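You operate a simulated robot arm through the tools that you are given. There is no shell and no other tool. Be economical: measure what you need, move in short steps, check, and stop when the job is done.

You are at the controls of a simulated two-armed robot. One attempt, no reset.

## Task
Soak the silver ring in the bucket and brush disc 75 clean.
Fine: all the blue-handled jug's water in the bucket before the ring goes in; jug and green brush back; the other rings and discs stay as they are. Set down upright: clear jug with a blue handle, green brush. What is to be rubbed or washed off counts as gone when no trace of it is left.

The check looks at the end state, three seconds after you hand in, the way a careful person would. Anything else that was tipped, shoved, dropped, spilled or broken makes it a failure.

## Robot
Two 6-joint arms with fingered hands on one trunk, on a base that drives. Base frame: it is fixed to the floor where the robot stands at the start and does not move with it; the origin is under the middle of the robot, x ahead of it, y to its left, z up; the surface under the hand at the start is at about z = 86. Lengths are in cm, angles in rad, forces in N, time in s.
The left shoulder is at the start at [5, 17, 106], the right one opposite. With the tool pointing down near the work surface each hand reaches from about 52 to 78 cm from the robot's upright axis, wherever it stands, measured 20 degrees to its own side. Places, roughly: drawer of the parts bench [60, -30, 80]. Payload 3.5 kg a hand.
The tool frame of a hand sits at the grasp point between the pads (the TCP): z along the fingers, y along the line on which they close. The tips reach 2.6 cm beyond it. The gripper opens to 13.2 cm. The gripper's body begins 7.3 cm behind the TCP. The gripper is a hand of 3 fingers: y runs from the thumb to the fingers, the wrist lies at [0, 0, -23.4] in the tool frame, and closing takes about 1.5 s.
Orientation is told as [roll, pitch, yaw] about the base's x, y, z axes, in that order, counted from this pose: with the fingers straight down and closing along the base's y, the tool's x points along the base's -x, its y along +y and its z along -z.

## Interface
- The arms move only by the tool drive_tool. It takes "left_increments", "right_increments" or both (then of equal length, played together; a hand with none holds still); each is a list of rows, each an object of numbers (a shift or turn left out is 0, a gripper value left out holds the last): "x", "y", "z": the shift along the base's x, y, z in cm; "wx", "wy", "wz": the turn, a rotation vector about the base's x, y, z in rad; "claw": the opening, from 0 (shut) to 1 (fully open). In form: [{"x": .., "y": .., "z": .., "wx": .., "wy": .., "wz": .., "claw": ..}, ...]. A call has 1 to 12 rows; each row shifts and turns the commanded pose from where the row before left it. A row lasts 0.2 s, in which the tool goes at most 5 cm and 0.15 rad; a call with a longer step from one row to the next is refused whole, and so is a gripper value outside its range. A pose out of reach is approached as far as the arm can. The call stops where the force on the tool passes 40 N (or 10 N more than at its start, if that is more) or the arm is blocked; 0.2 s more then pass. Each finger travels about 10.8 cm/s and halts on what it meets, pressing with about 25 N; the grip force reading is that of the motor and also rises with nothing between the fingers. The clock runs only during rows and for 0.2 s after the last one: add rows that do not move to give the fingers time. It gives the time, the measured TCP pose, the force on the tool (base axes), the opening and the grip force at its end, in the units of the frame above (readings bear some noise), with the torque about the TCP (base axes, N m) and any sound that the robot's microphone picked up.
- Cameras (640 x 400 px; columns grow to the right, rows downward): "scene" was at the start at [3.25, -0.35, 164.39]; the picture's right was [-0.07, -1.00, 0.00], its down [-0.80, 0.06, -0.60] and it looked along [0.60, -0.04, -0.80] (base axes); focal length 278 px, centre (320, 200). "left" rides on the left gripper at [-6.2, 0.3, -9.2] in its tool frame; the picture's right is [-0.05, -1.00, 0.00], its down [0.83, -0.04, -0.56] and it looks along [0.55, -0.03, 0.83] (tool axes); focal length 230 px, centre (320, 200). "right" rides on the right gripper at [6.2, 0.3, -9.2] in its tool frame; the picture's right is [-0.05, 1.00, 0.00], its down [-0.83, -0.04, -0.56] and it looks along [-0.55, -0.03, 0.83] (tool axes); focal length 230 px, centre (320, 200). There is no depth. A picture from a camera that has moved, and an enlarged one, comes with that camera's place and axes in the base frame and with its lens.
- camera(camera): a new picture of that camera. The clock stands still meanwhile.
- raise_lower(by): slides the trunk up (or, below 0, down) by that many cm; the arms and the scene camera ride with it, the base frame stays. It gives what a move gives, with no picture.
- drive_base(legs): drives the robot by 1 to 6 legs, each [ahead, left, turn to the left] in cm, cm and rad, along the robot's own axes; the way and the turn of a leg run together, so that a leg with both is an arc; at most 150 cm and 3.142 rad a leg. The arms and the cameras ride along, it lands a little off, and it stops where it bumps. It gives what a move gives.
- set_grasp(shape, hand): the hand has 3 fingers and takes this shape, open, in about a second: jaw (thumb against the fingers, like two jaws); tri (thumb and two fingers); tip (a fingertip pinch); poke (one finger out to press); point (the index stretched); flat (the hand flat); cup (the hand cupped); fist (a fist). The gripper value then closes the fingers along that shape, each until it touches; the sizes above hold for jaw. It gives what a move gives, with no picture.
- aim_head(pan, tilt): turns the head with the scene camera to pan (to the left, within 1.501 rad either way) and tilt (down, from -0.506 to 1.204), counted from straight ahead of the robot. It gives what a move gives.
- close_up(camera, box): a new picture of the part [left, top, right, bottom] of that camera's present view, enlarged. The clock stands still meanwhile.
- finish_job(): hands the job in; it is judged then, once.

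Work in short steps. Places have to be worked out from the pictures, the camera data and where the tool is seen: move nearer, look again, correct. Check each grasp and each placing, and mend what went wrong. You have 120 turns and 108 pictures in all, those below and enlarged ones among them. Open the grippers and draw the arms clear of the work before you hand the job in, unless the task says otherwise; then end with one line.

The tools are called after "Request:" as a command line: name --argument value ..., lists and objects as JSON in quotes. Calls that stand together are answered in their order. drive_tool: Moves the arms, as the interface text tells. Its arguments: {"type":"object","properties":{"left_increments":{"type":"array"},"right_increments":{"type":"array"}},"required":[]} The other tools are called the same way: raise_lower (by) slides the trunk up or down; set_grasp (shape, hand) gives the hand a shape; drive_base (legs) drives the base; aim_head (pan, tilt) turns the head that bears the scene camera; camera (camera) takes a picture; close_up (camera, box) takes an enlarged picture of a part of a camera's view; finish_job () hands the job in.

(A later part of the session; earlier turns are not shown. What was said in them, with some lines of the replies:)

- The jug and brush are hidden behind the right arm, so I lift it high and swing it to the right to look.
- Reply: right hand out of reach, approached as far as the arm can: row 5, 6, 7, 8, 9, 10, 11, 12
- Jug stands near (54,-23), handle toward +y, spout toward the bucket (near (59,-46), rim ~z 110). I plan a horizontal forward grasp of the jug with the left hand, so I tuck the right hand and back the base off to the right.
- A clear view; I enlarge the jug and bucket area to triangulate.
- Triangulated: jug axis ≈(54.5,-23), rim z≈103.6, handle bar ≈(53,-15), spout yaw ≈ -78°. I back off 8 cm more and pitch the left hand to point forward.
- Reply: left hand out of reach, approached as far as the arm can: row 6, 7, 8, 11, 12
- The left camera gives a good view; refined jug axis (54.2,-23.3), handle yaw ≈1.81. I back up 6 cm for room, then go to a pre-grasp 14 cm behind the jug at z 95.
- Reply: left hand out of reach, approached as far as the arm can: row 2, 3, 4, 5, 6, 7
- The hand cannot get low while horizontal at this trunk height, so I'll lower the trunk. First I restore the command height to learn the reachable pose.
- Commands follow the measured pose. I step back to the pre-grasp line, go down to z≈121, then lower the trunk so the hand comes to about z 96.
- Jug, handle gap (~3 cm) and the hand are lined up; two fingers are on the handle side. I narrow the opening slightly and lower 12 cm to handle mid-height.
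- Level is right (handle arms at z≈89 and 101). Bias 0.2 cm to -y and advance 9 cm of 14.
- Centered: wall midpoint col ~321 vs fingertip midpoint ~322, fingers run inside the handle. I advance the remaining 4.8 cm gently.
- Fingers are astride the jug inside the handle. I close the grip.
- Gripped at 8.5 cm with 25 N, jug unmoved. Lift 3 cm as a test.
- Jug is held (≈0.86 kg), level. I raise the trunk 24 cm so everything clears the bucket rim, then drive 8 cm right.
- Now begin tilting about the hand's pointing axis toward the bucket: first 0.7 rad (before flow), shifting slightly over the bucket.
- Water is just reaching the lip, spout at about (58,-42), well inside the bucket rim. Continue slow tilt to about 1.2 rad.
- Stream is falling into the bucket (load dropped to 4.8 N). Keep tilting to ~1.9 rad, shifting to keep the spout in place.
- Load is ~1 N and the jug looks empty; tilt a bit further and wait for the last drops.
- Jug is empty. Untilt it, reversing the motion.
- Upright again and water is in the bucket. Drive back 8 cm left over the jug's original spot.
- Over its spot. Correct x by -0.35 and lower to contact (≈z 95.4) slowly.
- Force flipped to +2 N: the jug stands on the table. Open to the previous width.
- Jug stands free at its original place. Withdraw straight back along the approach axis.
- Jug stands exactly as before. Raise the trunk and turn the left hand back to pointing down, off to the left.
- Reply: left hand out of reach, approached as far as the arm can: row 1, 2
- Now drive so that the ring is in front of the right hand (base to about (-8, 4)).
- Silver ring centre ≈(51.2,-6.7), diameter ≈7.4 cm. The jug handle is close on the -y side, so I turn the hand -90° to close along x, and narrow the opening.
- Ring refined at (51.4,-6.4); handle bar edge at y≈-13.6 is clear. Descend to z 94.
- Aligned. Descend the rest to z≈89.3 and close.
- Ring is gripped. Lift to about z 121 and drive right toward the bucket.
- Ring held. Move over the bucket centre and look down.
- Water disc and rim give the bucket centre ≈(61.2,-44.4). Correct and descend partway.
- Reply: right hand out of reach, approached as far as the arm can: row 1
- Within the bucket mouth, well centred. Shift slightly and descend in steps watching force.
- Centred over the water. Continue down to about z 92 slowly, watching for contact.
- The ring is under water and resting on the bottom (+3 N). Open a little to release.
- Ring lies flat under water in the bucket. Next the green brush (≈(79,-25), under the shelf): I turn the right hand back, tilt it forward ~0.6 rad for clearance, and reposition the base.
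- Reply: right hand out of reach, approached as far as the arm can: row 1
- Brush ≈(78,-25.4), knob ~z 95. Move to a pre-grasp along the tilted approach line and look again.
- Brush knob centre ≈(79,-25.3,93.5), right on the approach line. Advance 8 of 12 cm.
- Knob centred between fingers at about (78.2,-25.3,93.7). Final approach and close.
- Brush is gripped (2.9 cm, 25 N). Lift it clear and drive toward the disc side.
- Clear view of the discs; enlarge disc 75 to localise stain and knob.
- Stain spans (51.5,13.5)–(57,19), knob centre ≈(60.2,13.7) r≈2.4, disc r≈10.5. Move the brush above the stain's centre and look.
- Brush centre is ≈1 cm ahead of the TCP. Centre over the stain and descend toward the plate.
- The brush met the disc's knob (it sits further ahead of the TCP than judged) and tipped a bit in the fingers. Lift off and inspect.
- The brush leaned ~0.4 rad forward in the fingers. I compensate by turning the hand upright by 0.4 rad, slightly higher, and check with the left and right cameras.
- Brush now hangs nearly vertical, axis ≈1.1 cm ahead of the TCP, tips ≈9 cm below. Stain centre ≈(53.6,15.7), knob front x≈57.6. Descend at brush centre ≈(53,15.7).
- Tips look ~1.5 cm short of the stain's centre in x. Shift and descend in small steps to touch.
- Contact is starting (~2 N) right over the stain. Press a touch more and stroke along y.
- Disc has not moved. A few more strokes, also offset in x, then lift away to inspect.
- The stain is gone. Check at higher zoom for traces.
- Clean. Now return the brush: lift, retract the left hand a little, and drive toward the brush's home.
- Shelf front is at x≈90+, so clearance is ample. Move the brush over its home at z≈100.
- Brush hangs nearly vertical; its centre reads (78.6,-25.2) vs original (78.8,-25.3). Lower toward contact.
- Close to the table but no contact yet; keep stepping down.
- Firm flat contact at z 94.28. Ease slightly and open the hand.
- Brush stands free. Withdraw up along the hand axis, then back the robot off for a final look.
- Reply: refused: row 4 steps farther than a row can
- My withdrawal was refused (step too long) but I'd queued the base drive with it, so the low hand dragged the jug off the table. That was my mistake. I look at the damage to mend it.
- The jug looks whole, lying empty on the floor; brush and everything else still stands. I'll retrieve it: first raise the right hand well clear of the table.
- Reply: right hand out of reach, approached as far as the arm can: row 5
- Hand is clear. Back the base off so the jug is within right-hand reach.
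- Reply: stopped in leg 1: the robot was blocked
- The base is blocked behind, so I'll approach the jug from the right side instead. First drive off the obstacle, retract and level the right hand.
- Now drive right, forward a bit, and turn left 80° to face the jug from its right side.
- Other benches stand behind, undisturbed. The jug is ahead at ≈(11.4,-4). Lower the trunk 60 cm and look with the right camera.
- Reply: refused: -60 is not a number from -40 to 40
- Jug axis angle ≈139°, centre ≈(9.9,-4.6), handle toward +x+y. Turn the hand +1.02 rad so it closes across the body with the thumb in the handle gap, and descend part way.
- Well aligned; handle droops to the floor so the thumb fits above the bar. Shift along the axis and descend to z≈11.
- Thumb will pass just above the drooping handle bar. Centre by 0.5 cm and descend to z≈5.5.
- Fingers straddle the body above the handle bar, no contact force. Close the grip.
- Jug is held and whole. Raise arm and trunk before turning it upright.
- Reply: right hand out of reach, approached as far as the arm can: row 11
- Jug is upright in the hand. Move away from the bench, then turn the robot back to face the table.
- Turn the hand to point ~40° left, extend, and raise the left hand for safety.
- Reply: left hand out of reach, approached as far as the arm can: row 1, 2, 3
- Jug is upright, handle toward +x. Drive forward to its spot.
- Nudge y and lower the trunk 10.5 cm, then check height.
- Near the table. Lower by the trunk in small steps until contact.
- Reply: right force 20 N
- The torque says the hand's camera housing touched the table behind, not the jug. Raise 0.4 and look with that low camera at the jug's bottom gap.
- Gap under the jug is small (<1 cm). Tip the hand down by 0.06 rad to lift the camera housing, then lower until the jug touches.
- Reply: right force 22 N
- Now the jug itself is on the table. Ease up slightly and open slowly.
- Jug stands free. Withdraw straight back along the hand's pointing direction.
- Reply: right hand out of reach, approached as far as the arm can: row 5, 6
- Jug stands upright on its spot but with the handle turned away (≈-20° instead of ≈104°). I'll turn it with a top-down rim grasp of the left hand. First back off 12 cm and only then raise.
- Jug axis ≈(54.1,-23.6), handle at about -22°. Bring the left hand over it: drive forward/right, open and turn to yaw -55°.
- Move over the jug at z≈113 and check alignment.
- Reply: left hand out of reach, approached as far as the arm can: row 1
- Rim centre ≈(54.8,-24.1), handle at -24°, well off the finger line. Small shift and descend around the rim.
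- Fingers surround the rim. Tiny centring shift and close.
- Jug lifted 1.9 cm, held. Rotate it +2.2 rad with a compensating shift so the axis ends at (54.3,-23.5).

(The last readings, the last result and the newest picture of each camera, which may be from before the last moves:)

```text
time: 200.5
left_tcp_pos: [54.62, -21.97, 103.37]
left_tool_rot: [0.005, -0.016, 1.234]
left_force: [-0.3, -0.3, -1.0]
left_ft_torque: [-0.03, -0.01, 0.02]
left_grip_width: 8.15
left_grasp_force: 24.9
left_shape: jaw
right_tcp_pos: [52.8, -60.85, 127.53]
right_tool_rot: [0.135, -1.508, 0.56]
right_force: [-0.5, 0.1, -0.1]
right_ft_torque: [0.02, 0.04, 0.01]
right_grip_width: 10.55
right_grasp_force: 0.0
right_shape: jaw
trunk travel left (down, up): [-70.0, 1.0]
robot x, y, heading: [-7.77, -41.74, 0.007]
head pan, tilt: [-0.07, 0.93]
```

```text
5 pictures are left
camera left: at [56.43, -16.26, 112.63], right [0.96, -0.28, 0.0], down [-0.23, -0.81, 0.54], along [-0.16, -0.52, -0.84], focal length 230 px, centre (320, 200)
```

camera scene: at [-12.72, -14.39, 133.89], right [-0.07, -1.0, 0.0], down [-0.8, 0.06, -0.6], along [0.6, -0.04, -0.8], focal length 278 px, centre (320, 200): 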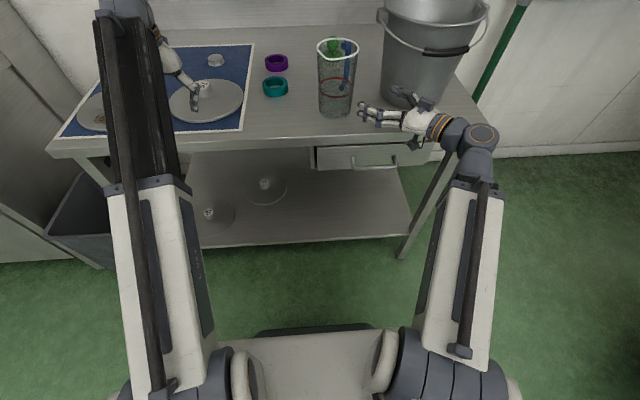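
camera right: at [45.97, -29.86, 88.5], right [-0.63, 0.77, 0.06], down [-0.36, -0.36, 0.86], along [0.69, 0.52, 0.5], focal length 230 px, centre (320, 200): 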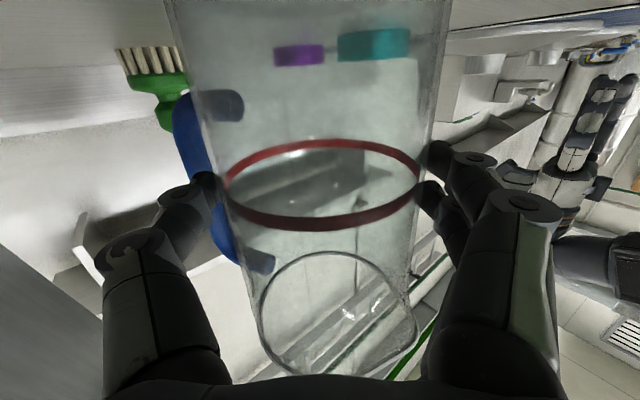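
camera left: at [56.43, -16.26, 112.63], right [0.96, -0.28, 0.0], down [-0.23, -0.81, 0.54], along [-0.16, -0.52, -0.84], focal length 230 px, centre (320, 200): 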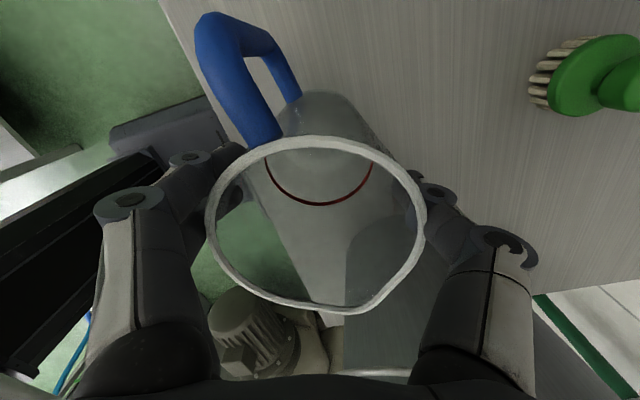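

Handle now points to ≈102°, axis ≈(54.2,-23.3). Lower to the table gently.

Request:
drive_tool --left_increments '[{"y": -0.2, "z": -0.8}, {"z": -0.6}, {"z": -0.2}, {}]'

Request:
drive_tool --left_increments '[{"z": -0.25}, {}]'

```text
time: 201.5
left_tcp_pos: [54.62, -22.24, 101.86]
left_tool_rot: [0.006, -0.016, 1.232]
left_force: [-0.9, 0.7, -0.5]
left_ft_torque: [-0.02, 0.0, -0.02]
left_grip_width: 8.13
left_grasp_force: 24.6
left_shape: jaw
right_tcp_pos: [52.72, -60.81, 127.56]
right_tool_rot: [0.136, -1.51, 0.558]
right_force: [0.0, 0.1, 1.0]
right_ft_torque: [0.01, -0.04, 0.01]
right_grip_width: 10.55
right_grasp_force: 0.1
right_shape: jaw
trunk travel left (down, up): [-70.0, 1.0]
robot x, y, heading: [-8.09, -41.79, 0.012]
head pan, tilt: [-0.07, 0.93]
```

```text
time: 202.1
left_tcp_pos: [54.72, -22.3, 101.59]
left_tool_rot: [0.0, -0.016, 1.232]
left_force: [0.9, -0.4, -0.5]
left_ft_torque: [0.0, 0.02, -0.03]
left_grip_width: 8.14
left_grasp_force: 25.1
left_shape: jaw
right_tcp_pos: [52.73, -60.87, 127.45]
right_tool_rot: [0.136, -1.51, 0.558]
right_force: [0.2, 0.9, -0.4]
right_ft_torque: [-0.02, 0.03, -0.04]
right_grip_width: 10.52
right_grasp_force: 0.1
right_shape: jaw
trunk travel left (down, up): [-70.0, 1.0]
robot x, y, heading: [-8.09, -41.11, 0.011]
head pan, tilt: [-0.07, 0.93]
```

Request:
drive_tool --left_increments '[{"z": -0.2}, {}]'

Request:
drive_tool --left_increments '[{"z": -0.2}, {}]'

```text
time: 202.7
left_tcp_pos: [54.71, -22.23, 101.44]
left_tool_rot: [0.002, -0.016, 1.229]
left_force: [0.6, -0.5, 11.8]
left_ft_torque: [0.04, 0.14, 0.03]
left_grip_width: 8.12
left_grasp_force: 24.8
left_shape: jaw
right_tcp_pos: [52.74, -60.98, 127.5]
right_tool_rot: [0.135, -1.51, 0.563]
right_force: [0.1, 0.4, 0.3]
right_ft_torque: [-0.01, 0.0, 0.02]
right_grip_width: 10.54
right_grasp_force: 0.2
right_shape: jaw
trunk travel left (down, up): [-70.0, 1.0]
robot x, y, heading: [-8.04, -41.42, 0.006]
head pan, tilt: [-0.07, 0.93]
```

```text
time: 203.3
left_tcp_pos: [54.49, -22.36, 101.37]
left_tool_rot: [0.001, -0.018, 1.233]
left_force: [2.6, 1.1, 26.0]
left_ft_torque: [0.0, 0.11, -0.01]
left_grip_width: 8.03
left_grasp_force: 24.6
left_shape: jaw
right_tcp_pos: [52.71, -60.98, 127.59]
right_tool_rot: [0.13, -1.511, 0.568]
right_force: [-0.2, 0.1, 0.9]
right_ft_torque: [-0.02, 0.0, 0.0]
right_grip_width: 10.56
right_grasp_force: 0.0
right_shape: jaw
trunk travel left (down, up): [-70.0, 1.0]
robot x, y, heading: [-8.31, -41.48, 0.01]
head pan, tilt: [-0.07, 0.93]
```

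Jug is down. Ease 0.25 cm, open fully, and verify before moving anything else.

Request:
drive_tool --left_increments '[{"z": 0.25}, {"claw": 0.68}, {"claw": 0.75}, {"claw": 0.85}, {"claw": 1.0}, {}, {}, {}]'

Request:
camera --camera "left"

```text
time: 205.1
left_tcp_pos: [54.66, -22.27, 101.5]
left_tool_rot: [0.004, -0.015, 1.231]
left_force: [0.6, -0.3, 0.5]
left_ft_torque: [0.01, 0.01, 0.0]
left_grip_width: 13.16
left_grasp_force: 0.0
left_shape: jaw
right_tcp_pos: [52.77, -60.9, 127.47]
right_tool_rot: [0.136, -1.508, 0.559]
right_force: [-0.2, -0.9, 0.0]
right_ft_torque: [-0.05, -0.01, -0.02]
right_grip_width: 10.52
right_grasp_force: 0.0
right_shape: jaw
trunk travel left (down, up): [-70.0, 1.0]
robot x, y, heading: [-8.14, -41.69, 0.006]
head pan, tilt: [-0.07, 0.93]
```

```text
4 pictures are left
camera left: at [56.45, -16.4, 110.68], right [0.96, -0.28, 0.0], down [-0.24, -0.81, 0.54], along [-0.16, -0.52, -0.84], focal length 230 px, centre (320, 200)
```

left: 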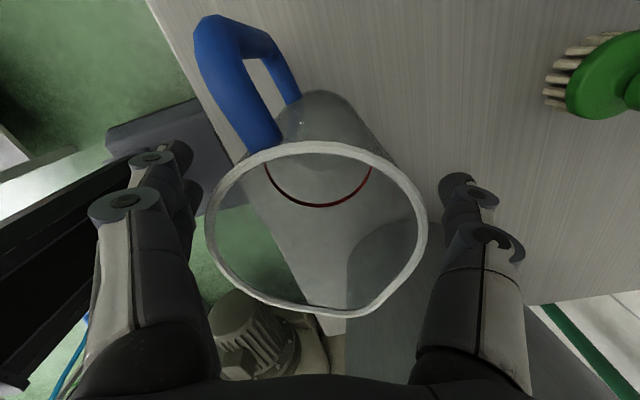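

Released, standing. Raise the left hand straight up.

Request:
drive_tool --left_increments '[{"z": 2}, {"z": 4}, {"z": 4}, {"z": 4}, {"z": 4}, {"z": 3}, {}]'

```text
time: 206.7
left_tcp_pos: [54.58, -21.96, 122.44]
left_tool_rot: [0.006, -0.015, 1.232]
left_force: [0.2, 0.9, 0.0]
left_ft_torque: [0.03, 0.01, -0.02]
left_grip_width: 13.2
left_grasp_force: 0.0
left_shape: jaw
right_tcp_pos: [52.78, -60.91, 127.44]
right_tool_rot: [0.136, -1.51, 0.559]
right_force: [0.2, -0.4, -0.7]
right_ft_torque: [-0.01, 0.0, 0.02]
right_grip_width: 10.52
right_grasp_force: 0.1
right_shape: jaw
trunk travel left (down, up): [-70.0, 1.0]
robot x, y, heading: [-8.35, -41.6, 0.006]
head pan, tilt: [-0.07, 0.93]
```

Both hands are well above everything (z ≥120). Back off 25 cm and take the final look.

Request:
drive_base --legs '[[-25, 0, 0]]'

Request:
close_up --camera "scene" --box '[120, 40, 460, 250]'

```text
time: 208.6
left_tcp_pos: [29.3, -21.58, 122.43]
left_tool_rot: [0.004, -0.013, 1.245]
left_force: [0.2, 0.0, 0.6]
left_ft_torque: [0.0, -0.02, 0.01]
left_grip_width: 13.2
left_grasp_force: 0.1
left_shape: jaw
right_tcp_pos: [27.93, -60.39, 127.56]
right_tool_rot: [0.128, -1.511, 0.583]
right_force: [-0.3, 0.2, 0.0]
right_ft_torque: [-0.04, 0.0, 0.0]
right_grip_width: 10.56
right_grasp_force: 0.1
right_shape: jaw
trunk travel left (down, up): [-70.0, 1.0]
robot x, y, heading: [-33.49, -42.27, 0.023]
head pan, tilt: [-0.07, 0.93]
```

```text
1.88 times, centred on (290, 145) of scene
camera zoom: at [-30.01, -42.15, 166.9], right [-0.05, -1.0, 0.0], down [-0.8, 0.04, -0.6], along [0.6, -0.03, -0.8], focal length 522 px, centre (376, 304)
```

zoom: 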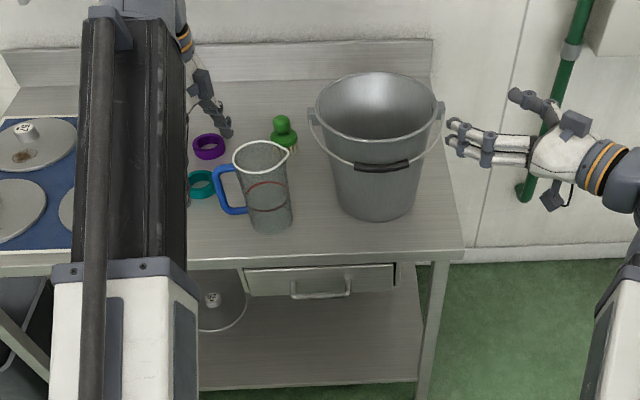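

Everything is back in place: jug upright at its spot with the handle as before, brush upright, ring in the bucket's water, disc 75 clean, hands open and clear. I hand in.

Request:
finish_job

```text
The job is handed in.
```

The job is handed in: the jug's water went into the bucket before the silver ring, which now lies under water in it, and disc 75 showed no trace of the stain. The jug and green brush stand upright at their places. Along the way my hand knocked the empty jug to the floor; it looked whole, so I picked it up and set it back. The base also bumped something behind it once, probably a bench; what I could see there still stood.
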